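You operate a simulated robot arm through the tools that you are given. There is no shell and no other tool.

Carry out the task below with a simulated two-armed robot. There is one attempt and no reset: what you move stays moved.

Task
Pack the sealed bag in the open carton, close it and stick on the label with its number.
Fine: the carton on the bench; the label on top; leave the other labels and bags where they are. Set down upright: bag.

It is judged by the outcome, as a careful person would: the job done as asked, and still so three seconds after it is handed in. It fails if anything else is knocked over, pushed out of place, dropped, spilled or broken.

Robot
Two 7-joint arms with two-finger parallel grippers on one trunk that stands fixed in place. Base frame: the origin is at the foot of the trunk, x ahead of it, y to its left, z up. Lengths are in mm, angles in degrees, forces in N, time in s.
The left shoulder is at [71, 156, 1280], the right one opposite. Each reaches about 1231 mm from its shoulder. Payload 3.91 kg a hand.
The tool frame of a hand sits at the grasp point between the pads (the TCP): z along the fingers, y along the line on which they close. The tips reach 30 mm beyond it. The gripper opens to 110 mm. The fingers are 20 mm wide and 10 mm thick; the gripper's body (48 by 112 mm) begins 55 mm behind the TCP.
Orientation is told as [roll, pitch, yaw] about the base's x, y, z axes, in that order, counted from this pose: with the fingers straight down and closing along the base's y, the tool's x points along the base's -x, its y along +y and its z along -z.

Tools
- The arms move only by the tool servo_tool. It takes "left_motion", "right_motion" or both (then of equal length, played together; a hand with none holds still); each is text: rows parted by semicolons, each of 7 numbers parted by spaces: the turn, a rotation vector about the base's x, y, z in degrees, then the shift along the base's x, y, z in mm, then the closure in counts, from 0 (fully open) to 255 (shut). In form: rx ry rz tx ty tz hand; .... A call has 1 to 20 rows; each row shifts and turns the commanded pose from where the row before left it. Each row takes 0.2 s and may step no farther than 50 mm and 8.6 degrees from the row before; otherwise, or with a gripper value out of range, the whole call is refused. Where a pose cannot be reached the arm comes as near as it can. A force on the tool above 40 N (or 10 N above the force at the start of the call, whichever is more), or a blocked arm, ends the call early, and 0.2 s more pass. Each finger travels about 108 mm/s and halts on what it meets, pressing with about 22 N; the grip force reading is that of the motor and also rises with nothing between the fingers. The clock runs only during rows and for 0.2 s after the last one: add rows that do not move to give the fingers time. The reply holds the time, the measured pose of the TCP, the force on the tool along the base axes, the opening and the grip force, in the units named above and with some noise, with the torque about the TCP (base axes, N m) and any sound that the robot's microphone picked up.
- Cameras (640 x 400 px; columns grow to the right, rows downward): "scene" is now at [143.2, 16.2, 1522.4]; the picture's right is [0.17, -0.99, 0.00], its down [-0.43, -0.07, -0.90] and it looks along [0.89, 0.15, -0.43] (base axes); focal length 351 px, centre (320, 200). "left" rides on the left gripper at [72, -17, -103] in its tool frame; the picture's right is [0.23, 0.97, 0.00], its down [-0.76, 0.18, -0.62] and it looks along [-0.61, 0.14, 0.78] (tool axes); focal length 222 px, centre (320, 200). "right" rides on the right gripper at [72, 17, -103] in its tool frame; the picture's right is [-0.23, 0.97, 0.00], its down [-0.76, -0.18, -0.62] and it looks along [-0.61, -0.14, 0.78] (tool axes); focal length 222 px, centre (320, 200). There is no depth. A picture from a camera that has moved, and an enlarged one, comes with that camera's place and axes in the base frame and with its lens.
- snapshot(camera): a new picture of that camera. No time passes.
- raise_lower(by): slides the trunk up (or, below 0, down) by that many mm; the arms and the scene camera ride with it, the base frame stays. It gives what a move gives, with no picture.
- aim_head(pan, tilt): turns the head with the scene camera to pan (to the left, within 86 degrees either way) and tilt (down, from -29 to 69), counted from straight ahead of the robot. It gives what a move gives.
- inspect(camera, box): a new picture of the part [left, top, right, bottom] of that camera's present view, enlarged. No time passes.
- hand_in(): hands the job in; it is judged then, once.

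Nothing tells you positions but the pictures and the camera data. Unless the task says otherwise, let go and move clear before handing in.

The tools are called after ">>>" as name(argument=value, ...) on one line, values as JSON. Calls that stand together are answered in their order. servo_tool: Moves the arms, as the interface text tells. Its arguments: {"type":"object","properties":{"left_motion":{"type":"string"},"right_motion":{"type":"string"}},"required":[]} The other tools are called the same way: raise_lower (by) moves the trunk up or down; aim_head (pan, tilt) turns the head that bears the scene camera; snapshot (camera) takes a picture; inspect (camera, box) takes an enlarged picture of a part of a camera's view; hand_in () hands the job in.

At the start:

```text
t: 0.0
left_tcp_pos: [599.1, 434.9, 1290.9]
left_ee_rot: [-0.1, 0.0, -0.1]
left_ft_force: [0.9, -0.6, -1.0]
left_wrist_torque: [-0.01, 0.04, -0.03]
left_width: 110.0
left_grasp_force: 0.2
right_tcp_pos: [723.6, -155.5, 1250.1]
right_ee_rot: [0.0, 0.0, 0.0]
right_ft_force: [0.1, -0.7, 0.3]
right_wrist_torque: [-0.05, 0.06, -0.01]
right_width: 110.1
right_grasp_force: 0.1
trunk travel left (down, up): [-725.0, 215.0]
head pan, tilt (commanded): [9.6, 25.6]
```

scene: 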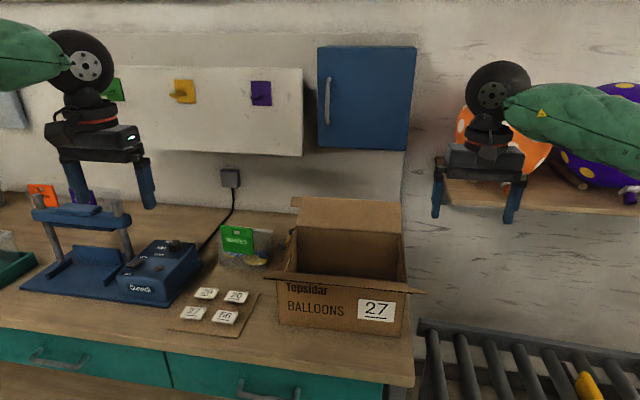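
right: 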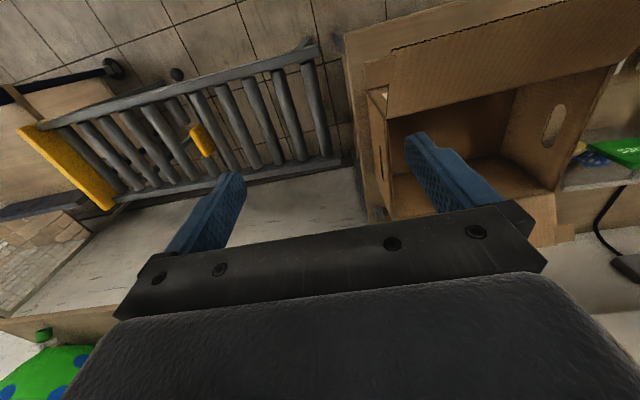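
left: 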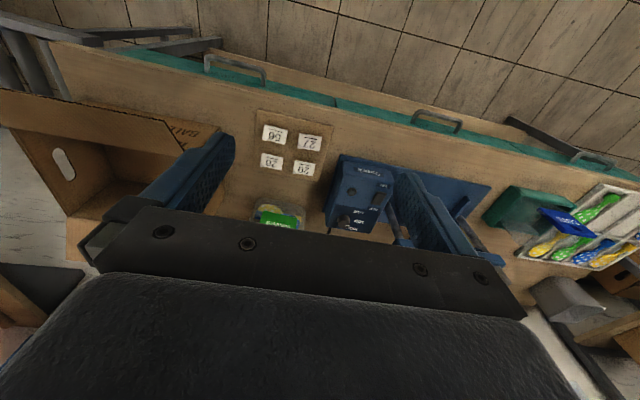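

I see a bench with an open carton (number 27), a sheet of small labels, a bag with a green header, a heat sealer, and other bags. I'll look closer before moving anything.

>>> inspect(camera="scene", box=[150, 180, 440, 350])

>>> inspect(camera="left", box=[220, 90, 420, 240])

>>> inspect(camera="scene", box=[0, 160, 200, 310])

>>> aim_head(pan=30, tilt=35)

```text
2.21 times, centred on (295, 265) of scene
camera zoom: at [143.2, 16.2, 1522.4], right [0.17, -0.99, 0.0], down [-0.43, -0.07, -0.9], along [0.89, 0.15, -0.43], focal length 774 px, centre (375, 57)
```

zoom: 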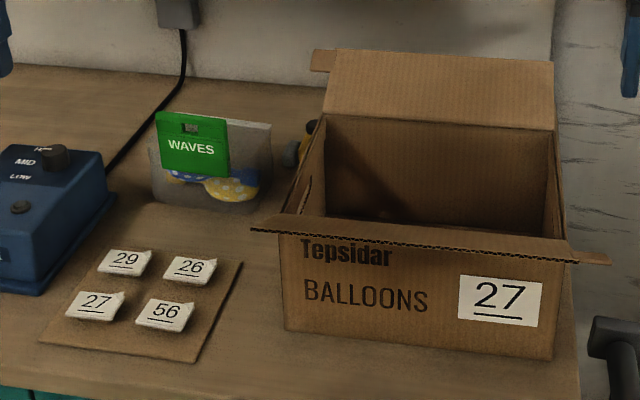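

```text
2.67 times, centred on (320, 165) of left
camera zoom: at [527.9, 415.6, 1394.4], right [-0.23, 0.97, 0.0], down [0.76, 0.18, 0.62], along [0.61, 0.14, -0.78], focal length 592 px, centre (320, 293)
```

zoom: 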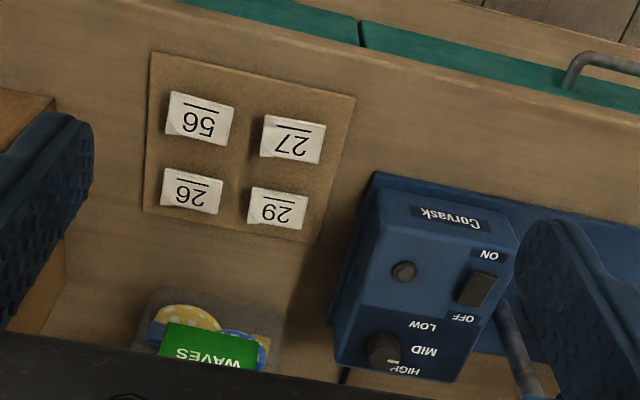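

```text
2.67 times, centred on (100, 235) of scene
camera zoom: at [143.2, 16.2, 1522.4], right [0.17, -0.99, 0.0], down [-0.43, -0.07, -0.9], along [0.89, 0.15, -0.43], focal length 935 px, centre (907, 107)
```

zoom: 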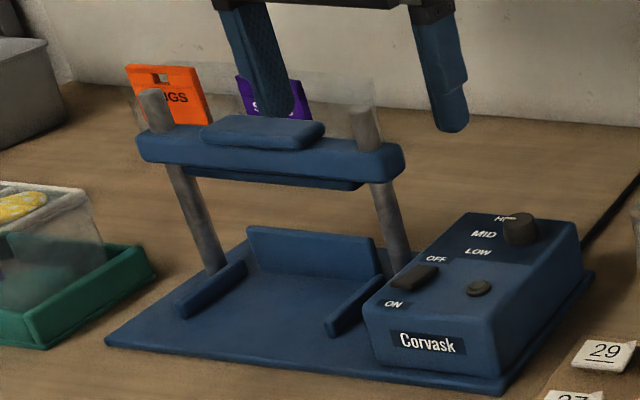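

```text
t: 0.8
left_tcp_pos: [599.3, 435.3, 1291.6]
left_ee_rot: [0.0, 0.0, 0.0]
left_ft_force: [-0.7, -0.8, -0.6]
left_wrist_torque: [0.04, 0.01, 0.03]
left_width: 110.2
left_grasp_force: 0.0
right_tcp_pos: [722.4, -154.4, 1251.7]
right_ee_rot: [0.0, 0.0, 0.0]
right_ft_force: [0.1, 0.3, -0.9]
right_wrist_torque: [0.01, 0.0, 0.02]
right_width: 110.0
right_grasp_force: 0.1
trunk travel left (down, up): [-725.0, 215.0]
head pan, tilt (commanded): [30.0, 35.0]
```

The carton reads 27 and there are several bags; I need to find which one is sealed. I'll look at the left side of the bench.

>>> snapshot(camera="scene")

>>> inspect(camera="scene", box=[80, 60, 320, 210])

>>> inspect(camera="left", box=[440, 140, 640, 300])

```text
taken
camera scene: at [128.9, 44.8, 1507.6], right [0.5, -0.87, 0.0], down [-0.5, -0.29, -0.82], along [0.71, 0.41, -0.57], focal length 351 px, centre (320, 200)
```

scene: 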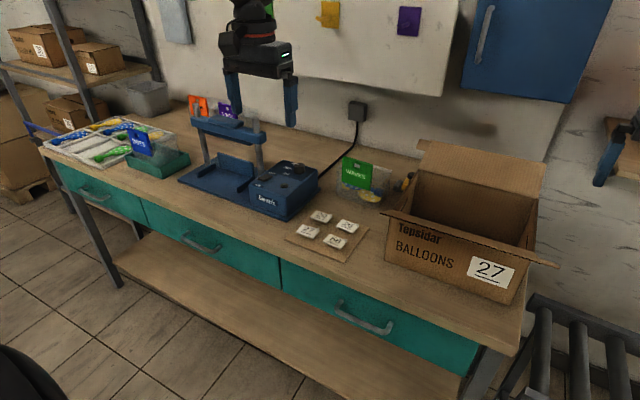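

```text
2.67 times, centred on (200, 135) of scene
camera zoom: at [128.9, 44.8, 1507.6], right [0.5, -0.87, 0.0], down [-0.5, -0.29, -0.82], along [0.71, 0.41, -0.57], focal length 935 px, centre (640, 373)
```

zoom: 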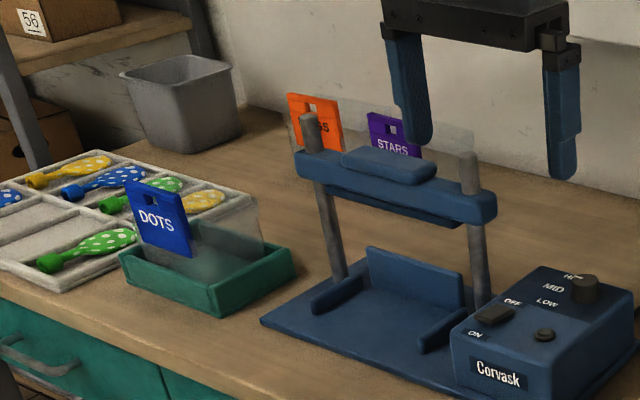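

```text
2.50 times, centred on (540, 220) of left
camera zoom: at [527.9, 415.6, 1394.4], right [-0.23, 0.97, 0.0], down [0.76, 0.18, 0.62], along [0.61, 0.14, -0.78], focal length 555 px, centre (-230, 150)
```

zoom: 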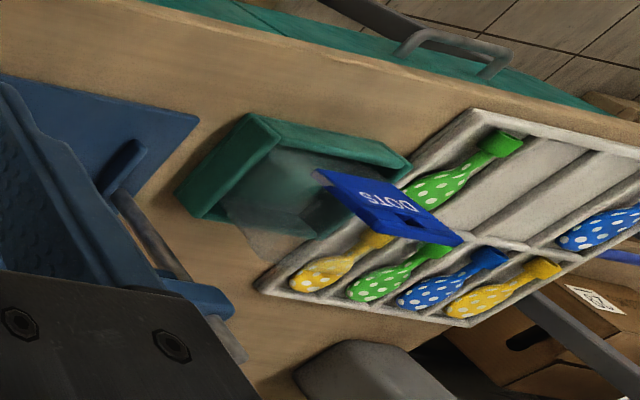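

WAVES stands filled on the bench to the right of the sealer; DOTS is still being filled; RINGS and STARS are behind the sealer. I'll look more closely at each bag's top seam and at the carton's flaps.

>>> inspect(camera="scene", box=[310, 140, 430, 220])

>>> inspect(camera="scene", box=[370, 130, 570, 310])

>>> inspect(camera="scene", box=[170, 80, 290, 160])

>>> inspect(camera="right", box=[330, 0, 640, 250])

>>> inspect(camera="scene", box=[280, 200, 380, 270])

```text
5.00 times, centred on (370, 180) of scene
camera zoom: at [128.9, 44.8, 1507.6], right [0.5, -0.87, 0.0], down [-0.5, -0.29, -0.82], along [0.71, 0.41, -0.57], focal length 1753 px, centre (70, 300)
```

zoom: 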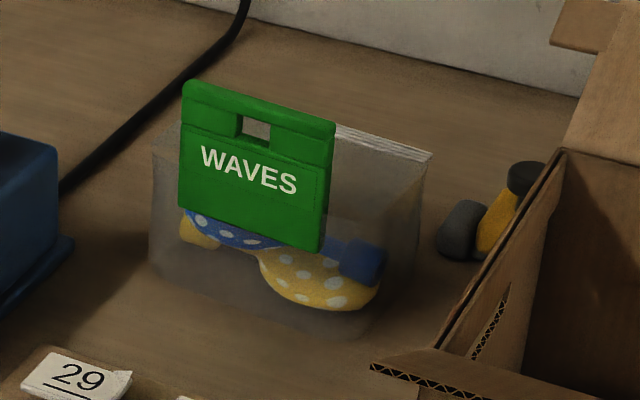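

```text
2.22 times, centred on (470, 220) of scene
camera zoom: at [128.9, 44.8, 1507.6], right [0.5, -0.87, 0.0], down [-0.5, -0.29, -0.82], along [0.71, 0.41, -0.57], focal length 779 px, centre (-13, 156)
```

zoom: 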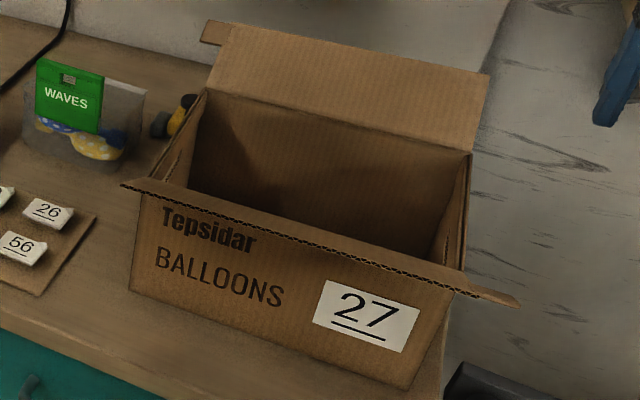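

```text
5.00 times, centred on (230, 120) of scene
camera zoom: at [128.9, 44.8, 1507.6], right [0.5, -0.87, 0.0], down [-0.5, -0.29, -0.82], along [0.71, 0.41, -0.57], focal length 1753 px, centre (770, 600)
```

zoom: 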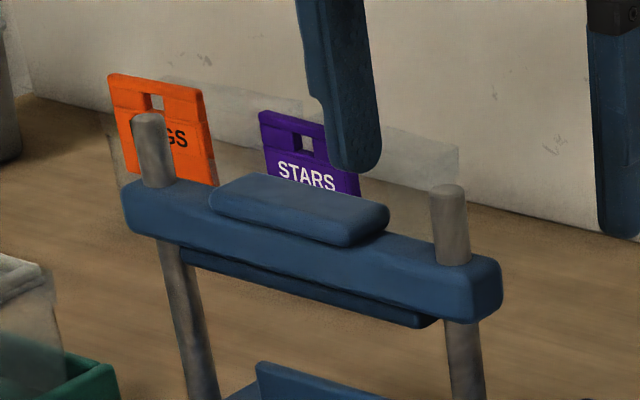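

```text
1.60 times, centred on (485, 125) of right
camera zoom: at [650.5, -138.1, 1354.3], right [0.23, 0.97, 0.0], down [0.76, -0.18, 0.62], along [0.61, -0.14, -0.78], focal length 355 px, centre (56, 320)
```

zoom: 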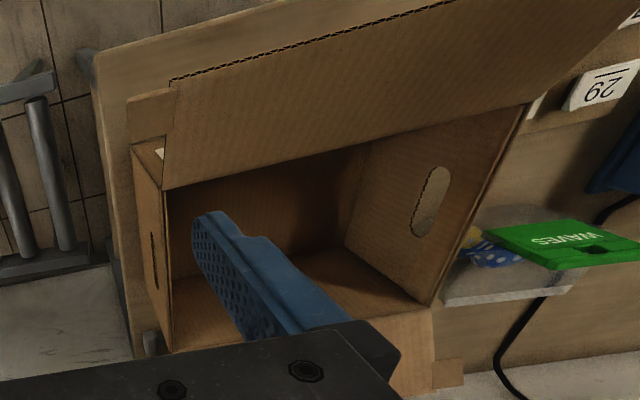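

```text
5.71 times, centred on (330, 235) of scene
camera zoom: at [128.9, 44.8, 1507.6], right [0.5, -0.87, 0.0], down [-0.5, -0.29, -0.82], along [0.71, 0.41, -0.57], focal length 2003 px, centre (263, 0)
```

zoom: 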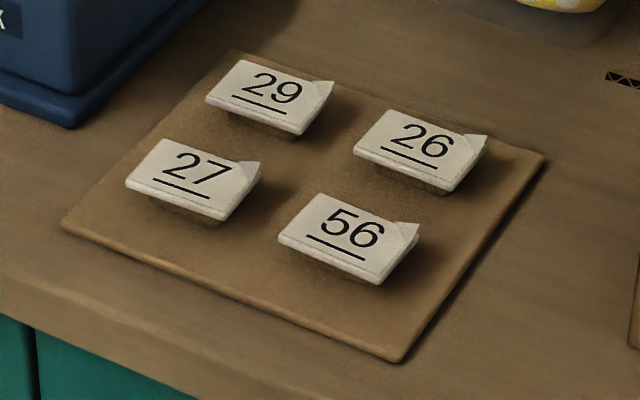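

WAVES looks like the filled bag, but I want to verify against RINGS and STARS, so I'll raise the trunk for a higher view and to triangulate positions.

>>> raise_lower(by=210)

>>> aim_head(pan=35, tilt=35)

>>> snapshot(camera="scene")

>>> inspect(camera="scene", box=[180, 90, 420, 240])

```text
t: 3.1
left_tcp_pos: [599.6, 434.2, 1502.1]
left_ee_rot: [0.0, 0.0, -0.1]
left_ft_force: [-0.6, -0.2, 0.6]
left_wrist_torque: [0.01, -0.01, 0.0]
left_width: 110.0
left_grasp_force: 0.0
right_tcp_pos: [722.6, -155.3, 1460.5]
right_ee_rot: [0.0, 0.1, 0.0]
right_ft_force: [0.6, 0.6, 0.1]
right_wrist_torque: [-0.04, 0.0, 0.01]
right_width: 110.0
right_grasp_force: 0.1
trunk travel left (down, up): [-935.0, 5.0]
head pan, tilt (commanded): [30.0, 35.0]
```

```text
t: 3.8
left_tcp_pos: [598.9, 435.0, 1501.2]
left_ee_rot: [0.0, -0.1, -0.1]
left_ft_force: [0.4, 0.5, 0.3]
left_wrist_torque: [-0.03, -0.01, 0.01]
left_width: 110.0
left_grasp_force: 0.1
right_tcp_pos: [723.2, -155.0, 1460.7]
right_ee_rot: [-0.1, 0.1, 0.0]
right_ft_force: [0.1, -0.2, -0.3]
right_wrist_torque: [0.0, -0.01, 0.02]
right_width: 109.9
right_grasp_force: 0.0
trunk travel left (down, up): [-935.0, 5.0]
head pan, tilt (commanded): [35.0, 35.0]
```

```text
taken
camera scene: at [124.9, 51.4, 1717.6], right [0.57, -0.82, 0.0], down [-0.47, -0.33, -0.82], along [0.67, 0.47, -0.57], focal length 351 px, centre (320, 200)
```

scene: 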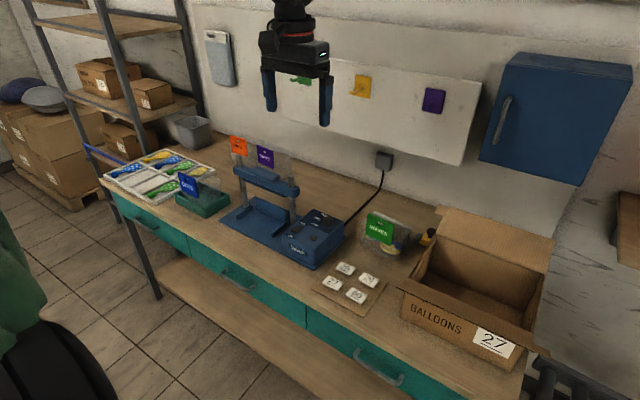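

```text
2.67 times, centred on (300, 165) of scene
camera zoom: at [124.9, 51.4, 1717.6], right [0.57, -0.82, 0.0], down [-0.47, -0.33, -0.82], along [0.67, 0.47, -0.57], focal length 935 px, centre (373, 293)
```

zoom: 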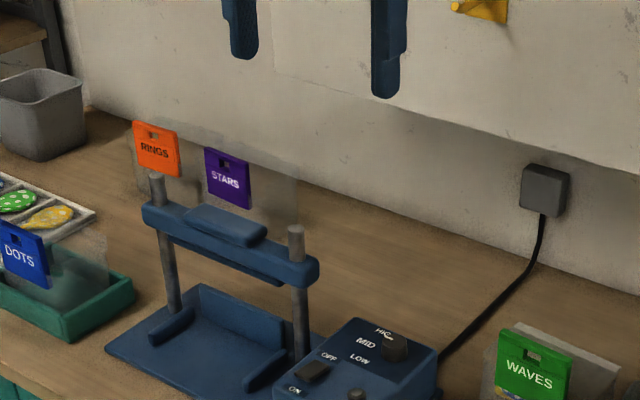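

>>> inspect(camera="scene", box=[215, 120, 315, 190])

>>> inspect(camera="scene", box=[340, 195, 440, 265])

>>> inspect(camera="scene", box=[380, 200, 580, 380])

>>> snapshot(camera="left")

>>> snapshot(camera="right")

```text
5.71 times, centred on (265, 155) of scene
camera zoom: at [124.9, 51.4, 1717.6], right [0.57, -0.82, 0.0], down [-0.47, -0.33, -0.82], along [0.67, 0.47, -0.57], focal length 2003 px, centre (634, 457)
```

zoom: 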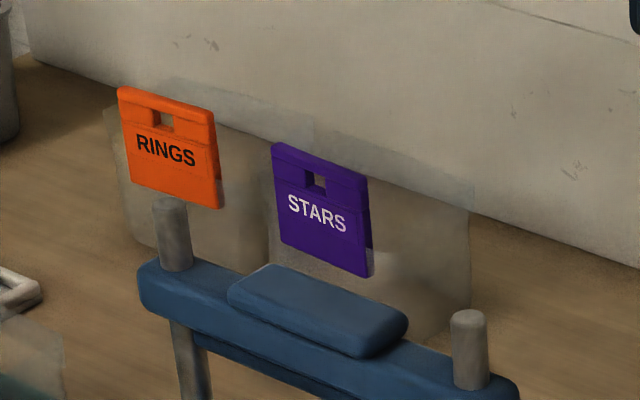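

```text
5.71 times, centred on (390, 230) of scene
camera zoom: at [124.9, 51.4, 1717.6], right [0.57, -0.82, 0.0], down [-0.47, -0.33, -0.82], along [0.67, 0.47, -0.57], focal length 2003 px, centre (-80, 29)
```

zoom: 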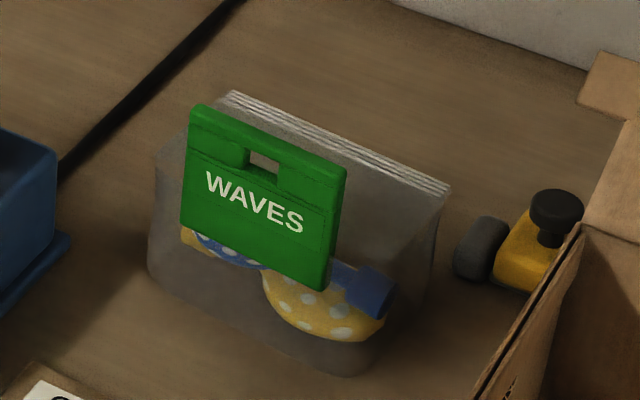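

```text
2.22 times, centred on (480, 290) of scene
camera zoom: at [124.9, 51.4, 1717.6], right [0.57, -0.82, 0.0], down [-0.47, -0.33, -0.82], along [0.67, 0.47, -0.57], focal length 779 px, centre (-36, 0)
```

zoom: 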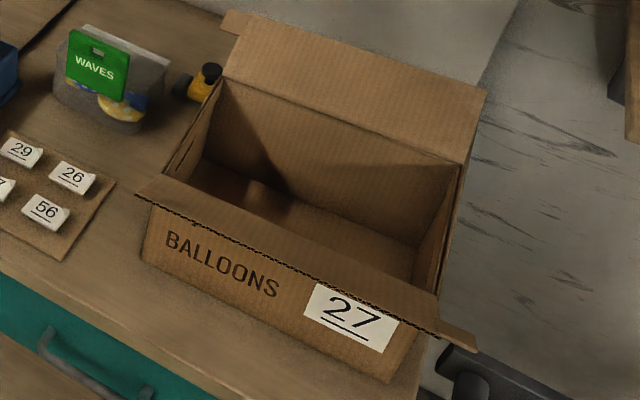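

```text
taken
camera left: at [528.1, 415.7, 1604.3], right [-0.23, 0.97, 0.0], down [0.76, 0.18, 0.62], along [0.61, 0.14, -0.78], focal length 222 px, centre (320, 200)
```

left: 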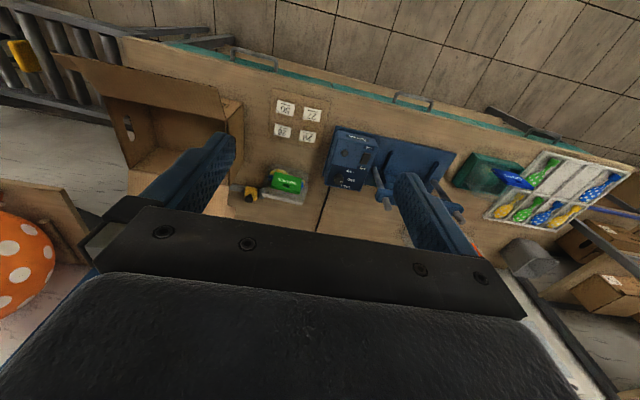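

```text
taken
camera right: at [650.7, -138.1, 1564.2], right [0.23, 0.97, 0.0], down [0.76, -0.18, 0.62], along [0.61, -0.14, -0.78], focal length 222 px, centre (320, 200)
```

right: 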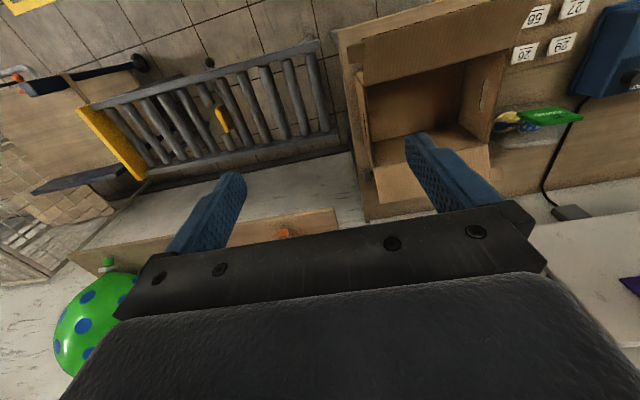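

WAVES has a ribbed crimp along its top and balloons inside, while RINGS and STARS are open and empty, so WAVES is the sealed bag. I'll enlarge the wrist views to measure the bag and carton.

>>> inspect(camera="left", box=[220, 80, 340, 220])

>>> inspect(camera="right", box=[470, 80, 600, 170])

>>> inspect(camera="right", box=[320, 0, 520, 220])

>>> inspect(camera="left", box=[40, 40, 260, 220])

```text
2.86 times, centred on (280, 150) of left
camera zoom: at [528.1, 415.7, 1604.3], right [-0.23, 0.97, 0.0], down [0.76, 0.18, 0.62], along [0.61, 0.14, -0.78], focal length 635 px, centre (434, 343)
```

zoom: 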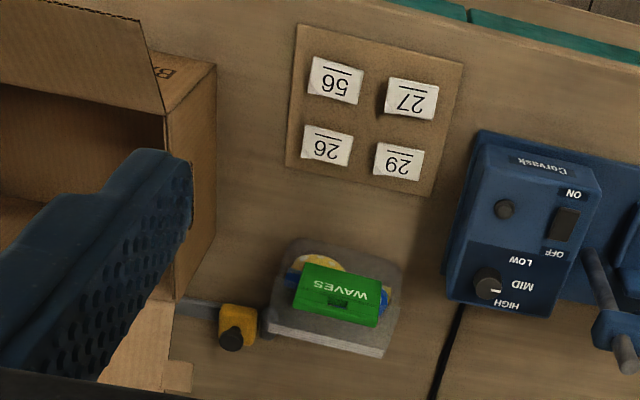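

```text
4.44 times, centred on (535, 125) of right
camera zoom: at [650.7, -138.1, 1564.2], right [0.23, 0.97, 0.0], down [0.76, -0.18, 0.62], along [0.61, -0.14, -0.78], focal length 987 px, centre (-636, 533)
```

zoom: 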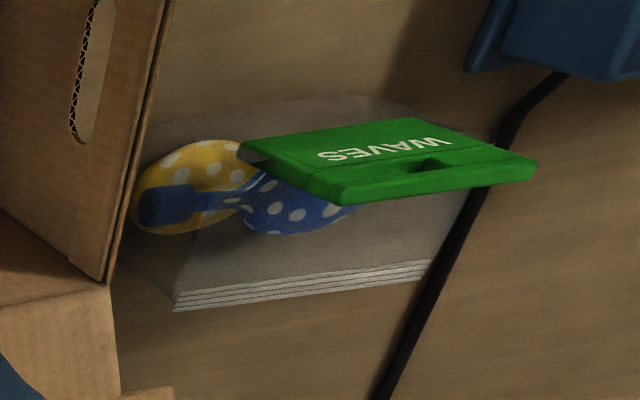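

```text
1.82 times, centred on (420, 110) of right
camera zoom: at [650.7, -138.1, 1564.2], right [0.23, 0.97, 0.0], down [0.76, -0.18, 0.62], along [0.61, -0.14, -0.78], focal length 404 px, centre (138, 364)
```

zoom: 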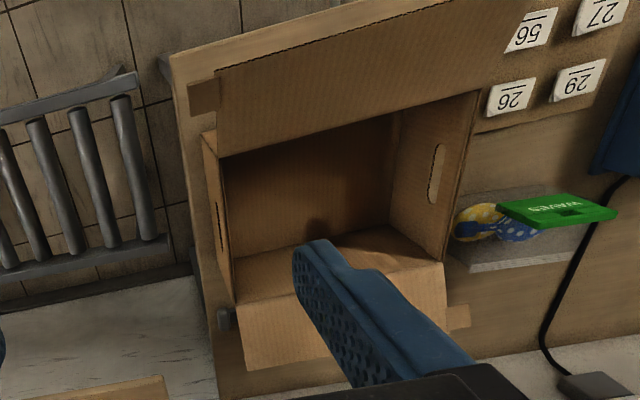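

```text
2.22 times, centred on (150, 130) of left
camera zoom: at [528.1, 415.7, 1604.3], right [-0.23, 0.97, 0.0], down [0.76, 0.18, 0.62], along [0.61, 0.14, -0.78], focal length 494 px, centre (698, 356)
```

zoom: 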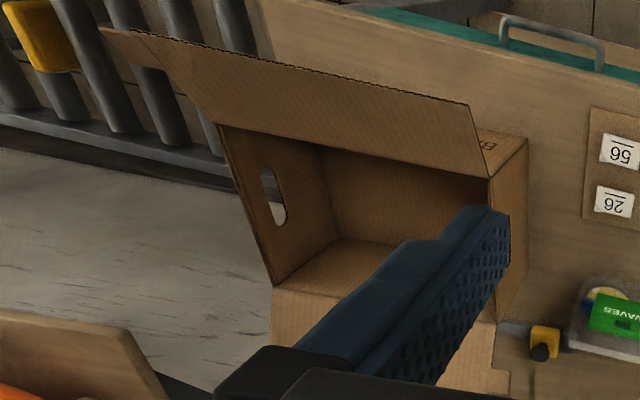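

Geometry so far: WAVES has a stiff green header (about x 977–989, y 360–460, top z≈1000) on the front of a box-like pouch. The carton is about x 777–985, y −70–224, top z≈1030, with two flaps opening outward, and label 27 is near (756, 443, 885). I'll lower the trunk back and view the bag from closer with the left hand.

>>> raise_lower(by=-210)

>>> servo_tool(left_motion="0 0 -8.5 40 0 0 0; 0 0 -8.5 40 0 0 0; 0 0 -8.5 40 0 0 0; 0 0 -8.5 40 0 0 0; 0 0 -8.5 40 0 0 0; 0 0 -8.5 40 0 0 0; 0 0 -8.5 40 0 0 0; 0 0 -8.5 40 0 0 0; 0 0 -8.5 30 0 0 0; 0 0 -8.5 0 0 0 0; 0 0 -5 0 0 0 0")

>>> snapshot(camera="left")

```text
t: 6.0
left_tcp_pos: [600.0, 435.0, 1291.1]
left_ee_rot: [-0.1, 0.0, 0.0]
left_ft_force: [-0.6, -0.1, -0.5]
left_wrist_torque: [0.02, 0.0, 0.0]
left_width: 110.1
left_grasp_force: 0.0
right_tcp_pos: [722.6, -154.7, 1251.6]
right_ee_rot: [0.0, 0.0, 0.0]
right_ft_force: [0.5, -0.3, 0.7]
right_wrist_torque: [-0.01, 0.02, -0.02]
right_width: 110.2
right_grasp_force: 0.0
trunk travel left (down, up): [-725.0, 215.0]
head pan, tilt (commanded): [35.0, 35.0]
```

```text
t: 8.4
left_tcp_pos: [950.4, 434.1, 1291.2]
left_ee_rot: [0.0, -0.1, -90.1]
left_ft_force: [0.4, -0.8, 0.0]
left_wrist_torque: [-0.02, -0.01, -0.01]
left_width: 109.8
left_grasp_force: 0.0
right_tcp_pos: [722.5, -155.4, 1250.4]
right_ee_rot: [-0.1, 0.1, 0.0]
right_ft_force: [-0.3, -0.3, 0.6]
right_wrist_torque: [0.0, 0.01, -0.02]
right_width: 110.0
right_grasp_force: 0.0
trunk travel left (down, up): [-725.0, 215.0]
head pan, tilt (commanded): [35.0, 35.0]
```

```text
taken
camera left: at [934.7, 504.3, 1394.0], right [0.97, 0.23, 0.0], down [0.18, -0.76, 0.62], along [0.14, -0.61, -0.78], focal length 222 px, centre (320, 200)
```

left: 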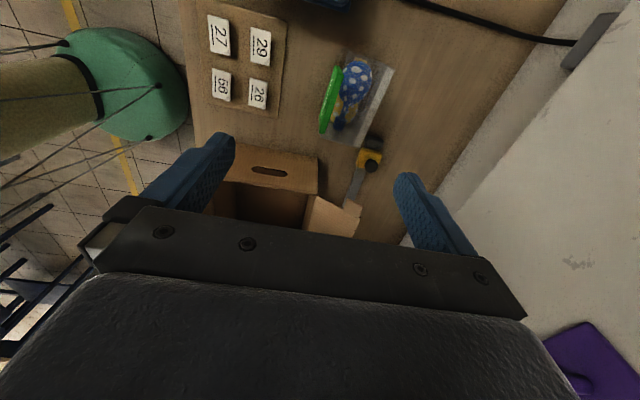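

>>> inspect(camera="left", box=[300, 40, 410, 160])

>>> inspect(camera="left", box=[200, 0, 300, 120])

>>> inspect(camera="left", box=[220, 120, 400, 240])

```text
3.33 times, centred on (355, 100) of left
camera zoom: at [934.7, 504.3, 1394.0], right [0.97, 0.23, 0.0], down [0.18, -0.76, 0.62], along [0.14, -0.61, -0.78], focal length 740 px, centre (203, 533)
```

zoom: 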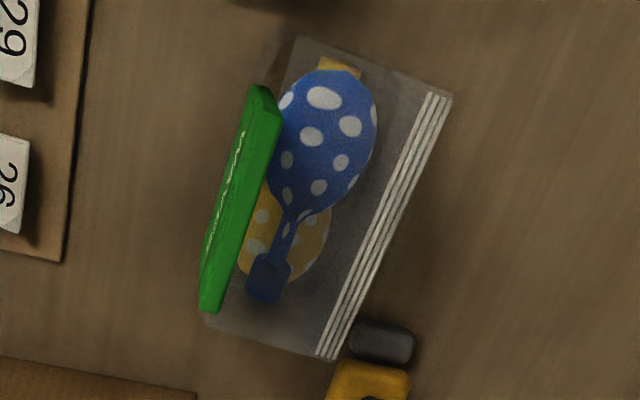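

```text
3.33 times, centred on (250, 60) of left
camera zoom: at [934.7, 504.3, 1394.0], right [0.97, 0.23, 0.0], down [0.18, -0.76, 0.62], along [0.14, -0.61, -0.78], focal length 740 px, centre (553, 667)
```

zoom: 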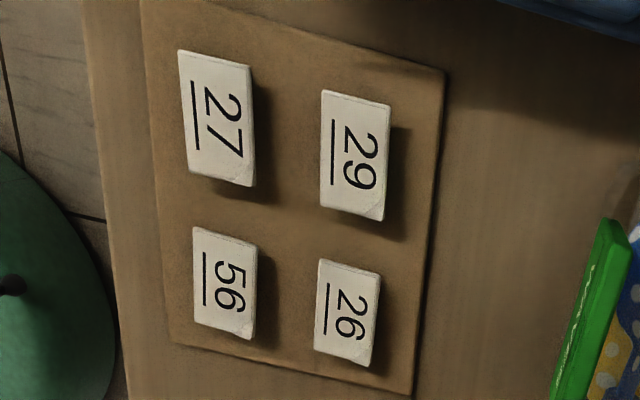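

```text
3.33 times, centred on (310, 180) of left
camera zoom: at [934.7, 504.3, 1394.0], right [0.97, 0.23, 0.0], down [0.18, -0.76, 0.62], along [0.14, -0.61, -0.78], focal length 740 px, centre (353, 267)
```

zoom: 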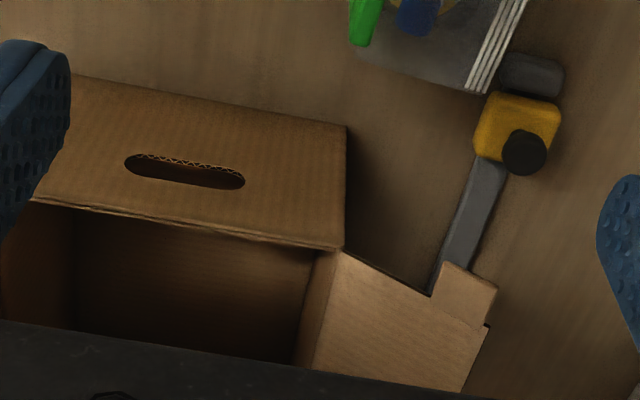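

The header top looks to be near x≈975, y≈405, z≈1010. I'll move the left hand above it and descend part-way to check alignment.

>>> servo_tool(left_motion="0 0 0 25 -29 -40 0; 0 0 0 0 0 -45 0; 0 0 0 0 0 -45 0; 0 0 0 0 0 -30 0; 0 0 0 0 0 0 0")

>>> snapshot(camera="left")

>>> snapshot(camera="scene")

>>> inspect(camera="scene", box=[320, 40, 480, 180])

```text
refused: row 1 steps farther than a row can; nothing moved
```

```text
taken
camera left: at [934.7, 504.3, 1394.0], right [0.97, 0.23, 0.0], down [0.18, -0.76, 0.62], along [0.14, -0.61, -0.78], focal length 222 px, centre (320, 200)
```

left: 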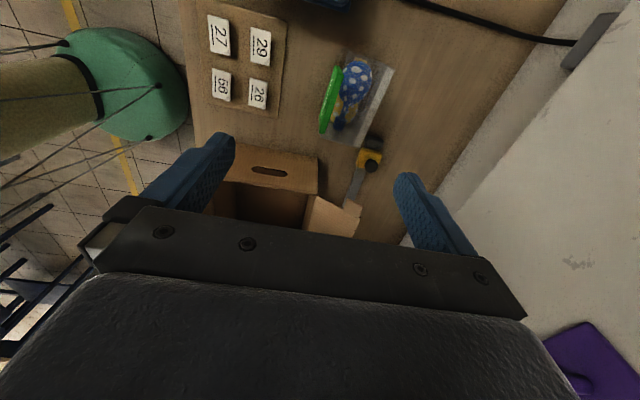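

```text
taken
camera scene: at [125.3, 51.0, 1507.6], right [0.57, -0.82, 0.0], down [-0.47, -0.33, -0.82], along [0.67, 0.47, -0.57], focal length 351 px, centre (320, 200)
```

scene: 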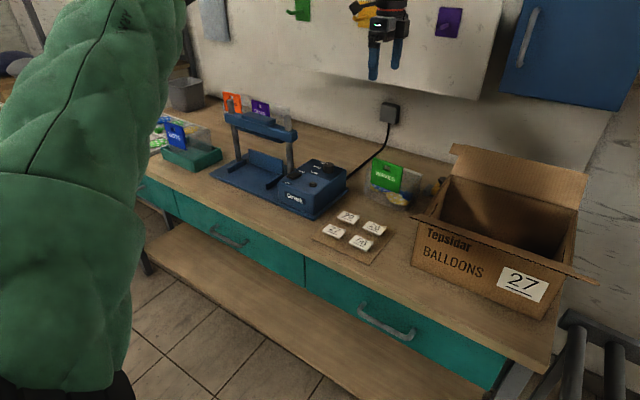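

```text
2.86 times, centred on (400, 110) of scene
camera zoom: at [125.3, 51.0, 1507.6], right [0.57, -0.82, 0.0], down [-0.47, -0.33, -0.82], along [0.67, 0.47, -0.57], focal length 1002 px, centre (91, 457)
```

zoom: 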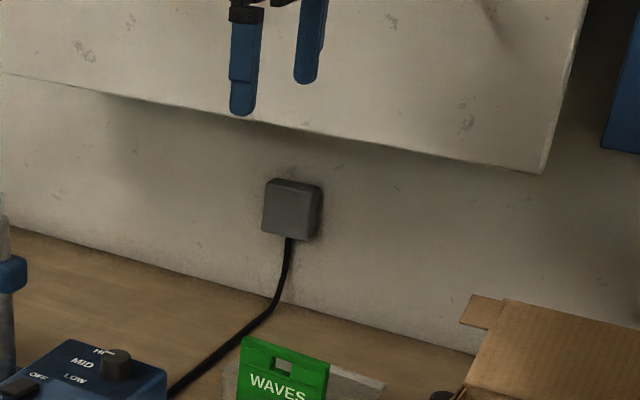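

The call was refused because one row stepped too far; I'll split it into smaller steps.

>>> servo_tool(left_motion="0 0 0 25 -29 0 0; 0 0 0 0 0 -45 0; 0 0 0 0 0 -45 0; 0 0 0 0 0 -45 0; 0 0 0 0 0 -35 0; 0 0 0 0 0 0 0")

>>> snapshot(camera="left")

>>> inspect(camera="scene", box=[320, 80, 480, 220])

```text
t: 9.8
left_tcp_pos: [974.0, 404.5, 1123.1]
left_ee_rot: [-0.1, 0.0, -90.0]
left_ft_force: [-0.2, 0.0, 0.2]
left_wrist_torque: [0.0, 0.02, 0.0]
left_width: 110.2
left_grasp_force: 0.1
right_tcp_pos: [722.9, -156.0, 1251.0]
right_ee_rot: [0.0, -0.1, 0.2]
right_ft_force: [-0.1, -0.7, 1.6]
right_wrist_torque: [-0.01, 0.02, 0.0]
right_width: 110.0
right_grasp_force: 0.1
trunk travel left (down, up): [-725.0, 215.0]
head pan, tilt (commanded): [35.0, 35.0]
```

```text
taken
camera left: at [958.2, 475.7, 1225.1], right [0.97, 0.23, 0.0], down [0.18, -0.76, 0.62], along [0.14, -0.61, -0.78], focal length 222 px, centre (320, 200)
```

left: 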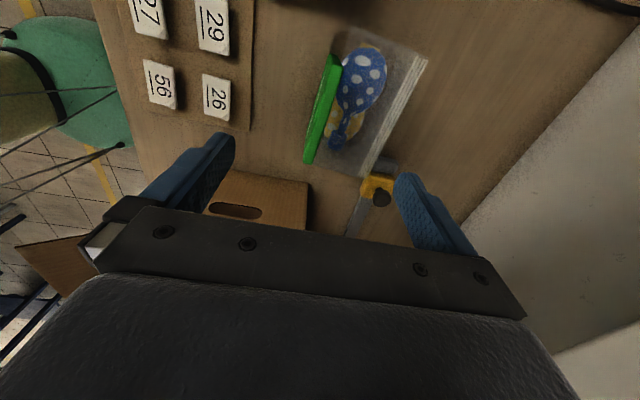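

```text
2.86 times, centred on (400, 150) of scene
camera zoom: at [124.6, 51.0, 1507.6], right [0.57, -0.82, 0.0], down [-0.47, -0.33, -0.82], along [0.67, 0.47, -0.57], focal length 1002 px, centre (91, 343)
```

zoom: 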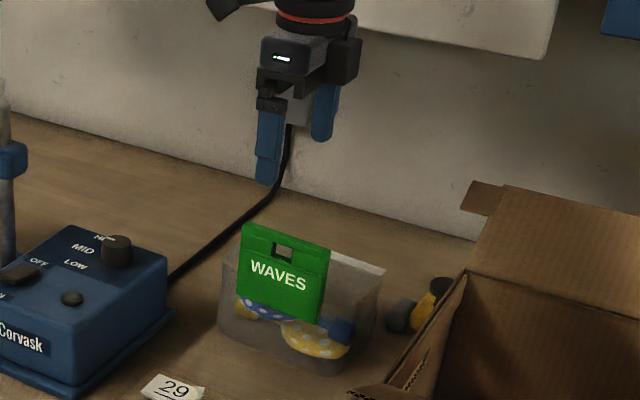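

>>> inspect(camera="left", box=[280, 20, 440, 190])

```text
2.35 times, centred on (360, 105) of left
camera zoom: at [958.2, 475.7, 1225.1], right [0.97, 0.23, 0.0], down [0.18, -0.76, 0.62], along [0.14, -0.61, -0.78], focal length 523 px, centre (226, 424)
```

zoom: 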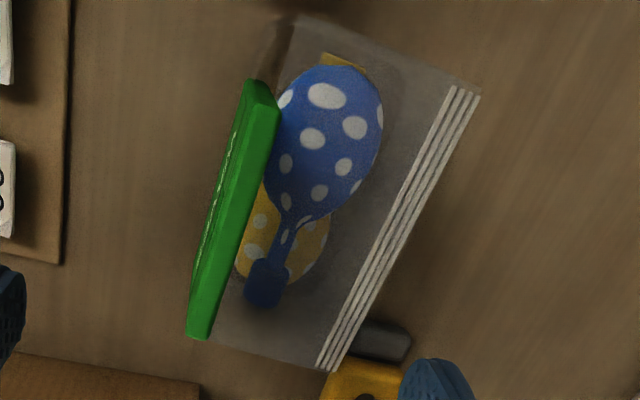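

The header is a vertical plate about 12 mm thick centred near (975, 405), top z≈1010. Descending now so the fingers straddle its top, then closing.

>>> servo_tool(left_motion="0 0 -1.5 1.5 0 -40 0; 0 0 0 0 0 -40 0; 0 0 0 0 0 -25 0; 0 0 0 0 0 -12 0; 0 0 0 0 0 -8 0; 0 0 0 0 0 0 0")

>>> snapshot(camera="left")

>>> inspect(camera="scene", box=[320, 100, 480, 240])

```text
t: 11.2
left_tcp_pos: [938.0, 414.2, 1014.6]
left_ee_rot: [0.1, 0.0, -91.5]
left_ft_force: [0.1, -0.7, 0.6]
left_wrist_torque: [-0.02, 0.01, 0.02]
left_width: 110.1
left_grasp_force: 0.0
left hand out of reach, approached as far as the arm can: row 1, 2, 3, 4, 5
right_tcp_pos: [722.3, -156.7, 1250.1]
right_ee_rot: [-0.1, -0.1, 0.0]
right_ft_force: [0.5, 0.0, -1.1]
right_wrist_torque: [-0.03, 0.02, 0.0]
right_width: 110.0
right_grasp_force: 0.1
trunk travel left (down, up): [-725.0, 215.0]
head pan, tilt (commanded): [35.0, 35.0]
```

```text
taken
camera left: at [924.7, 485.6, 1116.6], right [0.98, 0.2, 0.0], down [0.16, -0.77, 0.62], along [0.13, -0.61, -0.78], focal length 222 px, centre (320, 200)
```

left: 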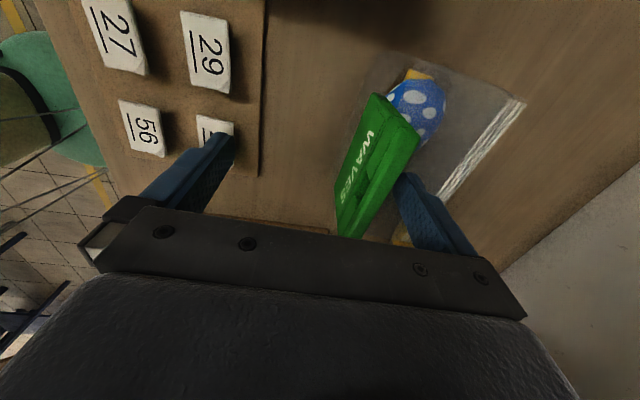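

```text
2.86 times, centred on (400, 170) of scene
camera zoom: at [125.1, 51.2, 1507.6], right [0.57, -0.82, 0.0], down [-0.47, -0.33, -0.82], along [0.67, 0.47, -0.57], focal length 1002 px, centre (91, 286)
```

zoom: 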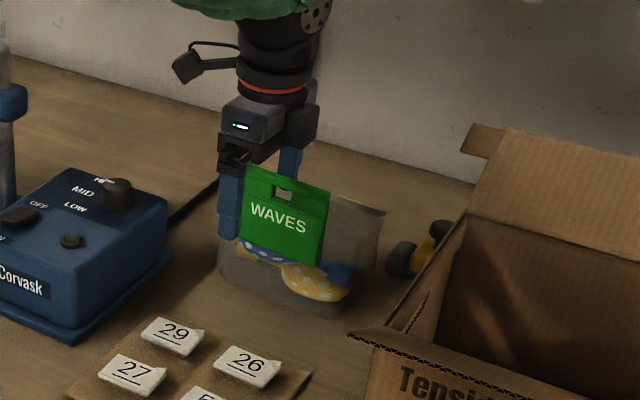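

At this trunk height the left arm can't quite reach the header. I'll back the left hand up, pull the right hand clear of the carton, and lower the trunk for better reach.

>>> servo_tool(left_motion="0 0 0 0 0 45 0; 0 0 0 0 0 45 0; 0 0 0 0 0 45 0; 0 0 0 0 0 45 0; 0 0 0 0 0 45 0; 0 0 0 0 0 45 0; 0 0 0 0 0 0 0", right_motion="0 0 0 -30 -30 20 0; 0 0 0 -30 -30 20 0; 0 0 0 -30 -30 20 0; 0 0 0 -30 -30 20 0; 0 0 0 -30 -20 20 0; 0 0 0 -30 0 20 0; 0 0 0 0 0 0 0")

```text
t: 12.8
left_tcp_pos: [938.4, 415.1, 1280.9]
left_ee_rot: [-0.1, 0.0, -91.5]
left_ft_force: [0.1, -0.3, 0.2]
left_wrist_torque: [-0.02, 0.03, 0.0]
left_width: 110.0
left_grasp_force: 0.1
right_tcp_pos: [543.6, -295.1, 1370.6]
right_ee_rot: [0.0, 0.1, 0.1]
right_ft_force: [-0.4, 0.3, 0.3]
right_wrist_torque: [0.01, 0.01, 0.0]
right_width: 110.3
right_grasp_force: 0.1
trunk travel left (down, up): [-725.0, 215.0]
head pan, tilt (commanded): [35.0, 35.0]
```

>>> raise_lower(by=-170)

>>> snapshot(camera="scene")

>>> snapshot(camera="left")

```text
t: 14.7
left_tcp_pos: [938.5, 414.5, 1112.6]
left_ee_rot: [0.1, 0.0, -91.5]
left_ft_force: [-0.2, 0.2, -0.5]
left_wrist_torque: [-0.03, -0.01, -0.01]
left_width: 110.2
left_grasp_force: 0.0
right_tcp_pos: [543.1, -294.2, 1201.7]
right_ee_rot: [0.0, 0.0, 0.0]
right_ft_force: [0.2, -0.2, 0.3]
right_wrist_torque: [0.04, 0.01, 0.0]
right_width: 110.2
right_grasp_force: 0.1
trunk travel left (down, up): [-555.0, 385.0]
head pan, tilt (commanded): [35.0, 35.0]
```

```text
taken
camera scene: at [124.5, 51.2, 1337.7], right [0.57, -0.82, 0.0], down [-0.47, -0.33, -0.82], along [0.67, 0.47, -0.57], focal length 351 px, centre (320, 200)
```

scene: 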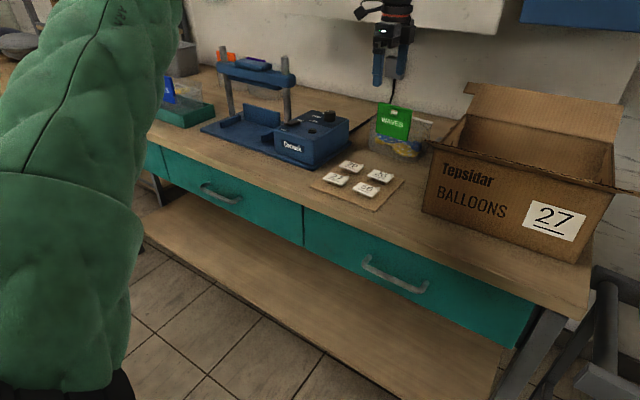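

```text
taken
camera left: at [924.8, 485.8, 1216.0], right [0.98, 0.2, 0.0], down [0.16, -0.77, 0.62], along [0.13, -0.61, -0.78], focal length 222 px, centre (320, 200)
```

left: 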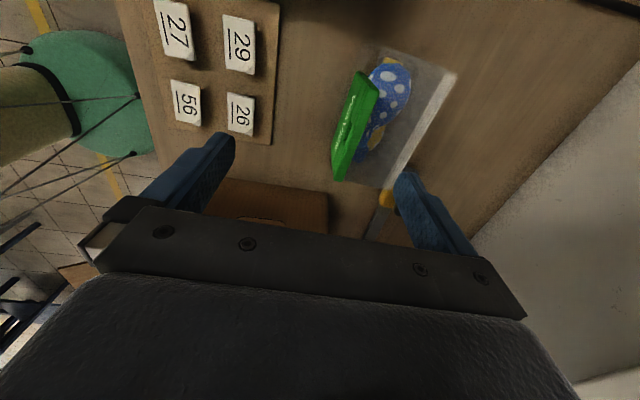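

>>> servo_tool(left_motion="0 0 0 20 -5 0 0; 0 0 0 17 -5 0 0; 0 0 0 0 0 -25 0; 0 0 0 0 0 0 0")

>>> snapshot(camera="left")

>>> inspect(camera="scene", box=[350, 60, 460, 180])

```text
t: 15.7
left_tcp_pos: [975.2, 403.5, 1087.7]
left_ee_rot: [0.0, 0.0, -91.5]
left_ft_force: [0.1, -0.3, 0.0]
left_wrist_torque: [0.01, 0.02, 0.03]
left_width: 110.1
left_grasp_force: 0.0
right_tcp_pos: [543.5, -296.1, 1201.4]
right_ee_rot: [0.0, -0.1, -0.1]
right_ft_force: [0.1, 1.2, 0.2]
right_wrist_torque: [0.05, -0.01, 0.01]
right_width: 110.1
right_grasp_force: 0.0
trunk travel left (down, up): [-555.0, 385.0]
head pan, tilt (commanded): [35.0, 35.0]
```

```text
taken
camera left: at [962.1, 474.9, 1190.4], right [0.98, 0.2, 0.0], down [0.16, -0.77, 0.62], along [0.13, -0.61, -0.78], focal length 222 px, centre (320, 200)
```

left: 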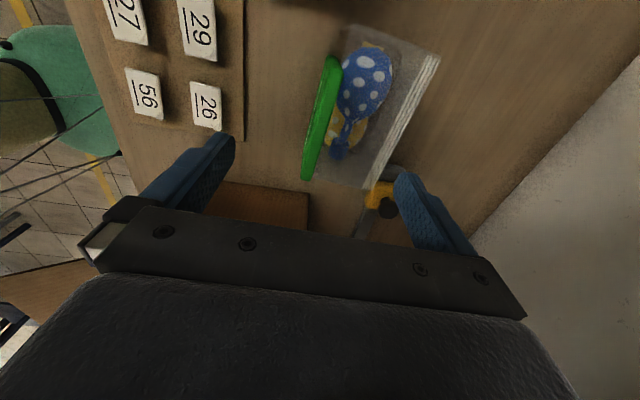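

```text
3.33 times, centred on (405, 120) of scene
camera zoom: at [124.4, 50.4, 1337.7], right [0.57, -0.82, 0.0], down [-0.47, -0.33, -0.82], along [0.67, 0.47, -0.57], focal length 1169 px, centre (37, 467)
```

zoom: 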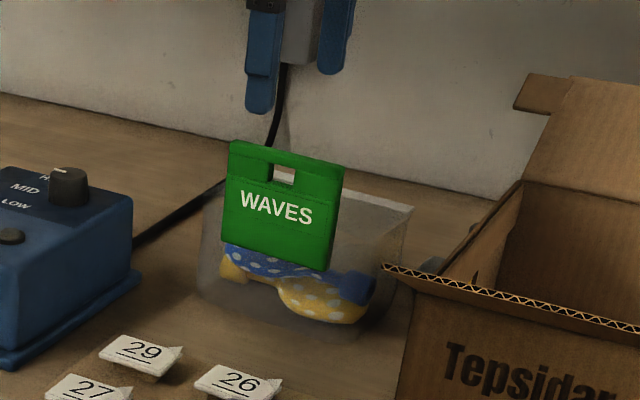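

>>> servo_tool(left_motion="0 0 0 0 1 -30 0; 0 0 0 0 0 -25 0; 0 0 0 0 0 -15 0; 0 0 0 0 0 0 0")

>>> snapshot(camera="left")

>>> inspect(camera="scene", box=[350, 60, 460, 180])

```text
t: 16.7
left_tcp_pos: [974.5, 405.9, 1017.5]
left_ee_rot: [0.1, 0.0, -91.4]
left_ft_force: [0.2, -0.5, -0.6]
left_wrist_torque: [0.0, -0.01, -0.01]
left_width: 110.2
left_grasp_force: 0.0
right_tcp_pos: [543.9, -295.6, 1201.0]
right_ee_rot: [0.0, 0.0, 0.0]
right_ft_force: [0.5, -0.2, -0.2]
right_wrist_torque: [0.0, 0.01, -0.01]
right_width: 109.9
right_grasp_force: 0.0
trunk travel left (down, up): [-555.0, 385.0]
head pan, tilt (commanded): [35.0, 35.0]
```

```text
taken
camera left: at [961.4, 477.0, 1120.9], right [0.98, 0.2, 0.0], down [0.16, -0.77, 0.62], along [0.13, -0.61, -0.78], focal length 222 px, centre (320, 200)
```

left: 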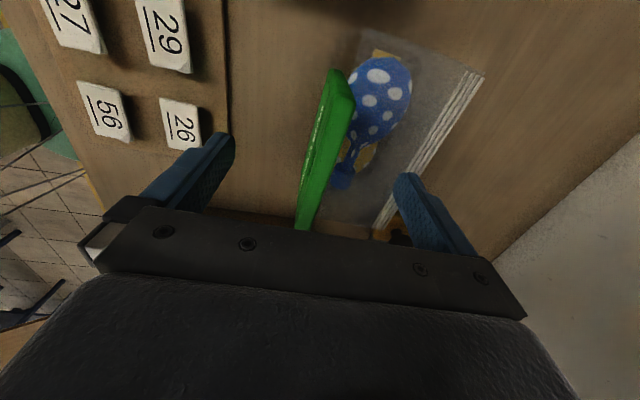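

```text
3.33 times, centred on (405, 120) of scene
camera zoom: at [124.5, 51.0, 1337.6], right [0.57, -0.82, 0.0], down [-0.47, -0.33, -0.82], along [0.67, 0.47, -0.57], focal length 1169 px, centre (37, 467)
```

zoom: 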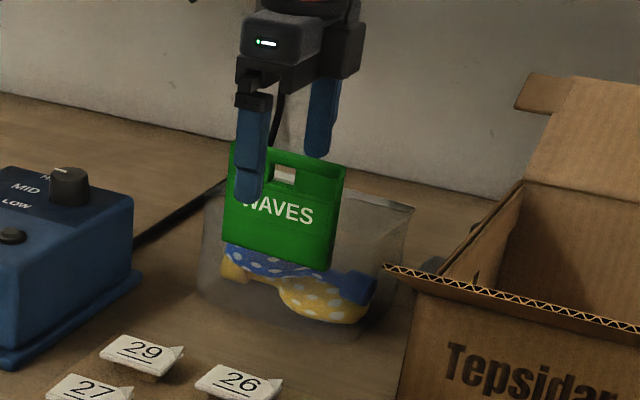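

>>> inspect(camera="left", box=[270, 60, 390, 240])

```text
2.22 times, centred on (330, 150) of left
camera zoom: at [961.4, 477.0, 1120.9], right [0.98, 0.2, 0.0], down [0.16, -0.77, 0.62], along [0.13, -0.61, -0.78], focal length 494 px, centre (298, 311)
```

zoom: 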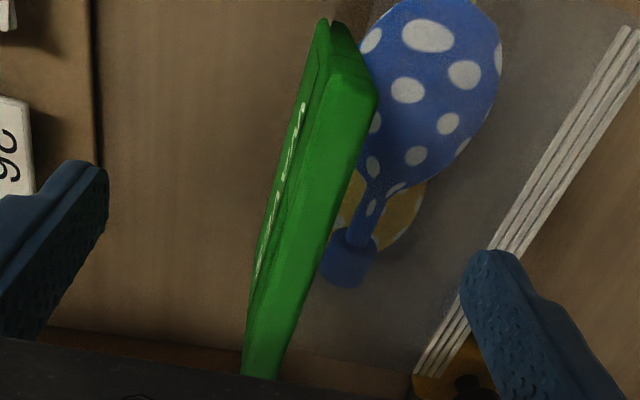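

The header runs between the fingers. Lowering to grasp depth and closing.

>>> servo_tool(left_motion="0 0 0 -0.5 -1 -10 0; 0 0 0 0 0 -9 0; 0 0 0 0 0 0 120; 0 0 0 0 0 0 200; 0 0 0 0 0 0 255; 0 0 0 0 0 0 255; 0 0 0 0 0 0 255")

>>> snapshot(camera="left")

>>> inspect(camera="scene", box=[350, 60, 460, 180])

```text
t: 18.3
left_tcp_pos: [974.8, 404.5, 998.6]
left_ee_rot: [0.1, 0.0, -91.5]
left_ft_force: [-0.1, -0.4, -0.1]
left_wrist_torque: [0.02, -0.01, 0.02]
left_width: 11.1
left_grasp_force: 21.9
right_tcp_pos: [543.4, -295.2, 1201.9]
right_ee_rot: [0.0, 0.0, 0.1]
right_ft_force: [0.6, -0.4, 0.4]
right_wrist_torque: [0.0, -0.01, 0.05]
right_width: 109.8
right_grasp_force: 0.0
trunk travel left (down, up): [-555.0, 385.0]
head pan, tilt (commanded): [35.0, 35.0]
```

```text
taken
camera left: at [961.1, 475.8, 1101.4], right [0.98, 0.2, 0.0], down [0.16, -0.77, 0.62], along [0.13, -0.61, -0.78], focal length 222 px, centre (320, 200)
```

left: 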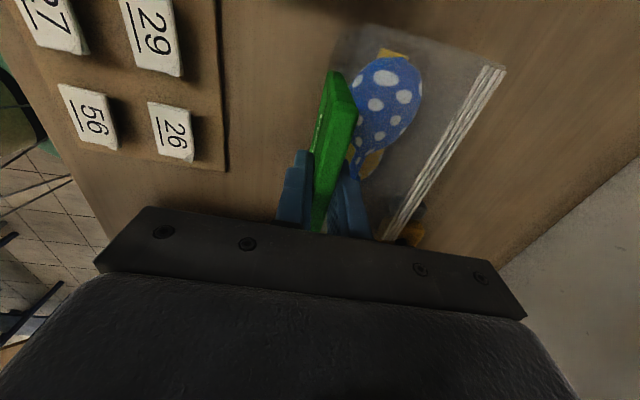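

```text
3.33 times, centred on (405, 120) of scene
camera zoom: at [124.7, 51.2, 1337.6], right [0.57, -0.82, 0.0], down [-0.47, -0.33, -0.82], along [0.67, 0.47, -0.57], focal length 1169 px, centre (37, 467)
```

zoom: 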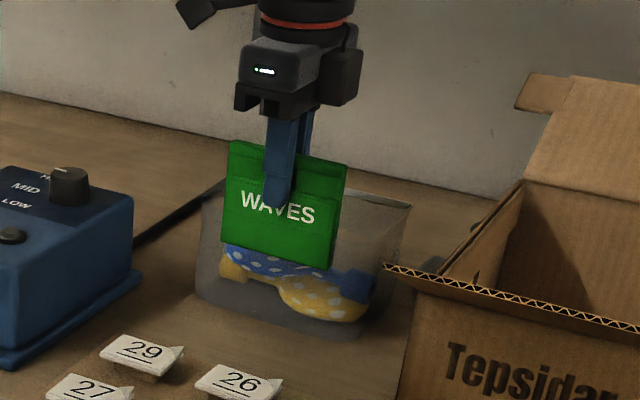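

The header is gripped (11 mm). Lifting straight up slowly.

>>> servo_tool(left_motion="0 0 0 0 0 8 255; 0 0 0 0 0 15 255; 0 0 0 0 0 25 255; 0 0 0 0 0 0 255")

>>> snapshot(camera="left")

>>> inspect(camera="scene", box=[350, 40, 470, 180])

```text
t: 19.3
left_tcp_pos: [974.5, 405.0, 1046.4]
left_ee_rot: [-0.2, -0.1, -91.4]
left_ft_force: [0.6, 0.0, -0.6]
left_wrist_torque: [0.0, 0.0, 0.01]
left_width: 10.9
left_grasp_force: 22.4
right_tcp_pos: [545.1, -294.0, 1201.4]
right_ee_rot: [0.0, 0.1, 0.0]
right_ft_force: [-0.4, 0.2, 0.0]
right_wrist_torque: [-0.02, 0.03, -0.01]
right_width: 110.0
right_grasp_force: 0.2
trunk travel left (down, up): [-555.0, 385.0]
head pan, tilt (commanded): [35.0, 35.0]
```

```text
taken
camera left: at [961.4, 475.9, 1149.0], right [0.98, 0.2, 0.0], down [0.16, -0.77, 0.62], along [0.12, -0.61, -0.78], focal length 222 px, centre (320, 200)
```

left: 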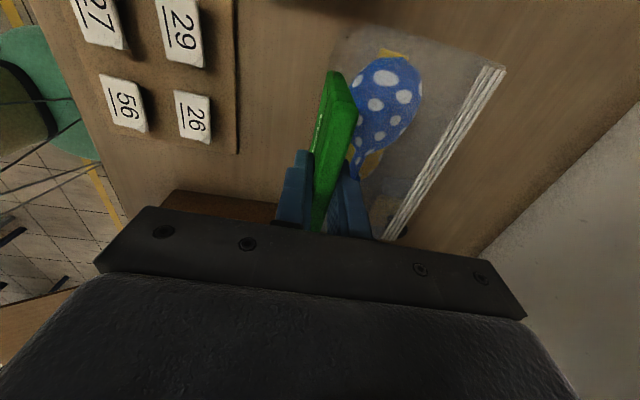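

```text
2.86 times, centred on (410, 110) of scene
camera zoom: at [125.3, 51.5, 1337.5], right [0.57, -0.82, 0.0], down [-0.47, -0.33, -0.82], along [0.67, 0.47, -0.57], focal length 1002 px, centre (63, 457)
```

zoom: 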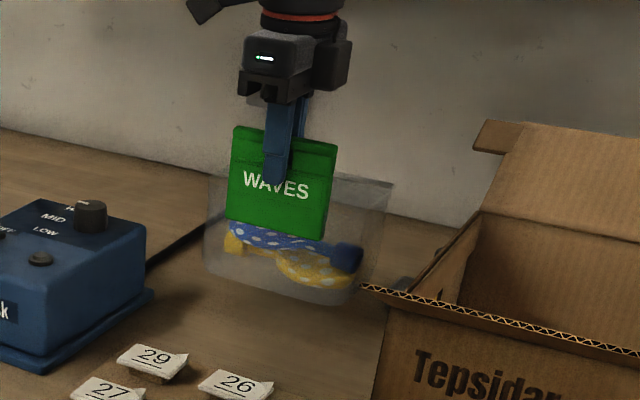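

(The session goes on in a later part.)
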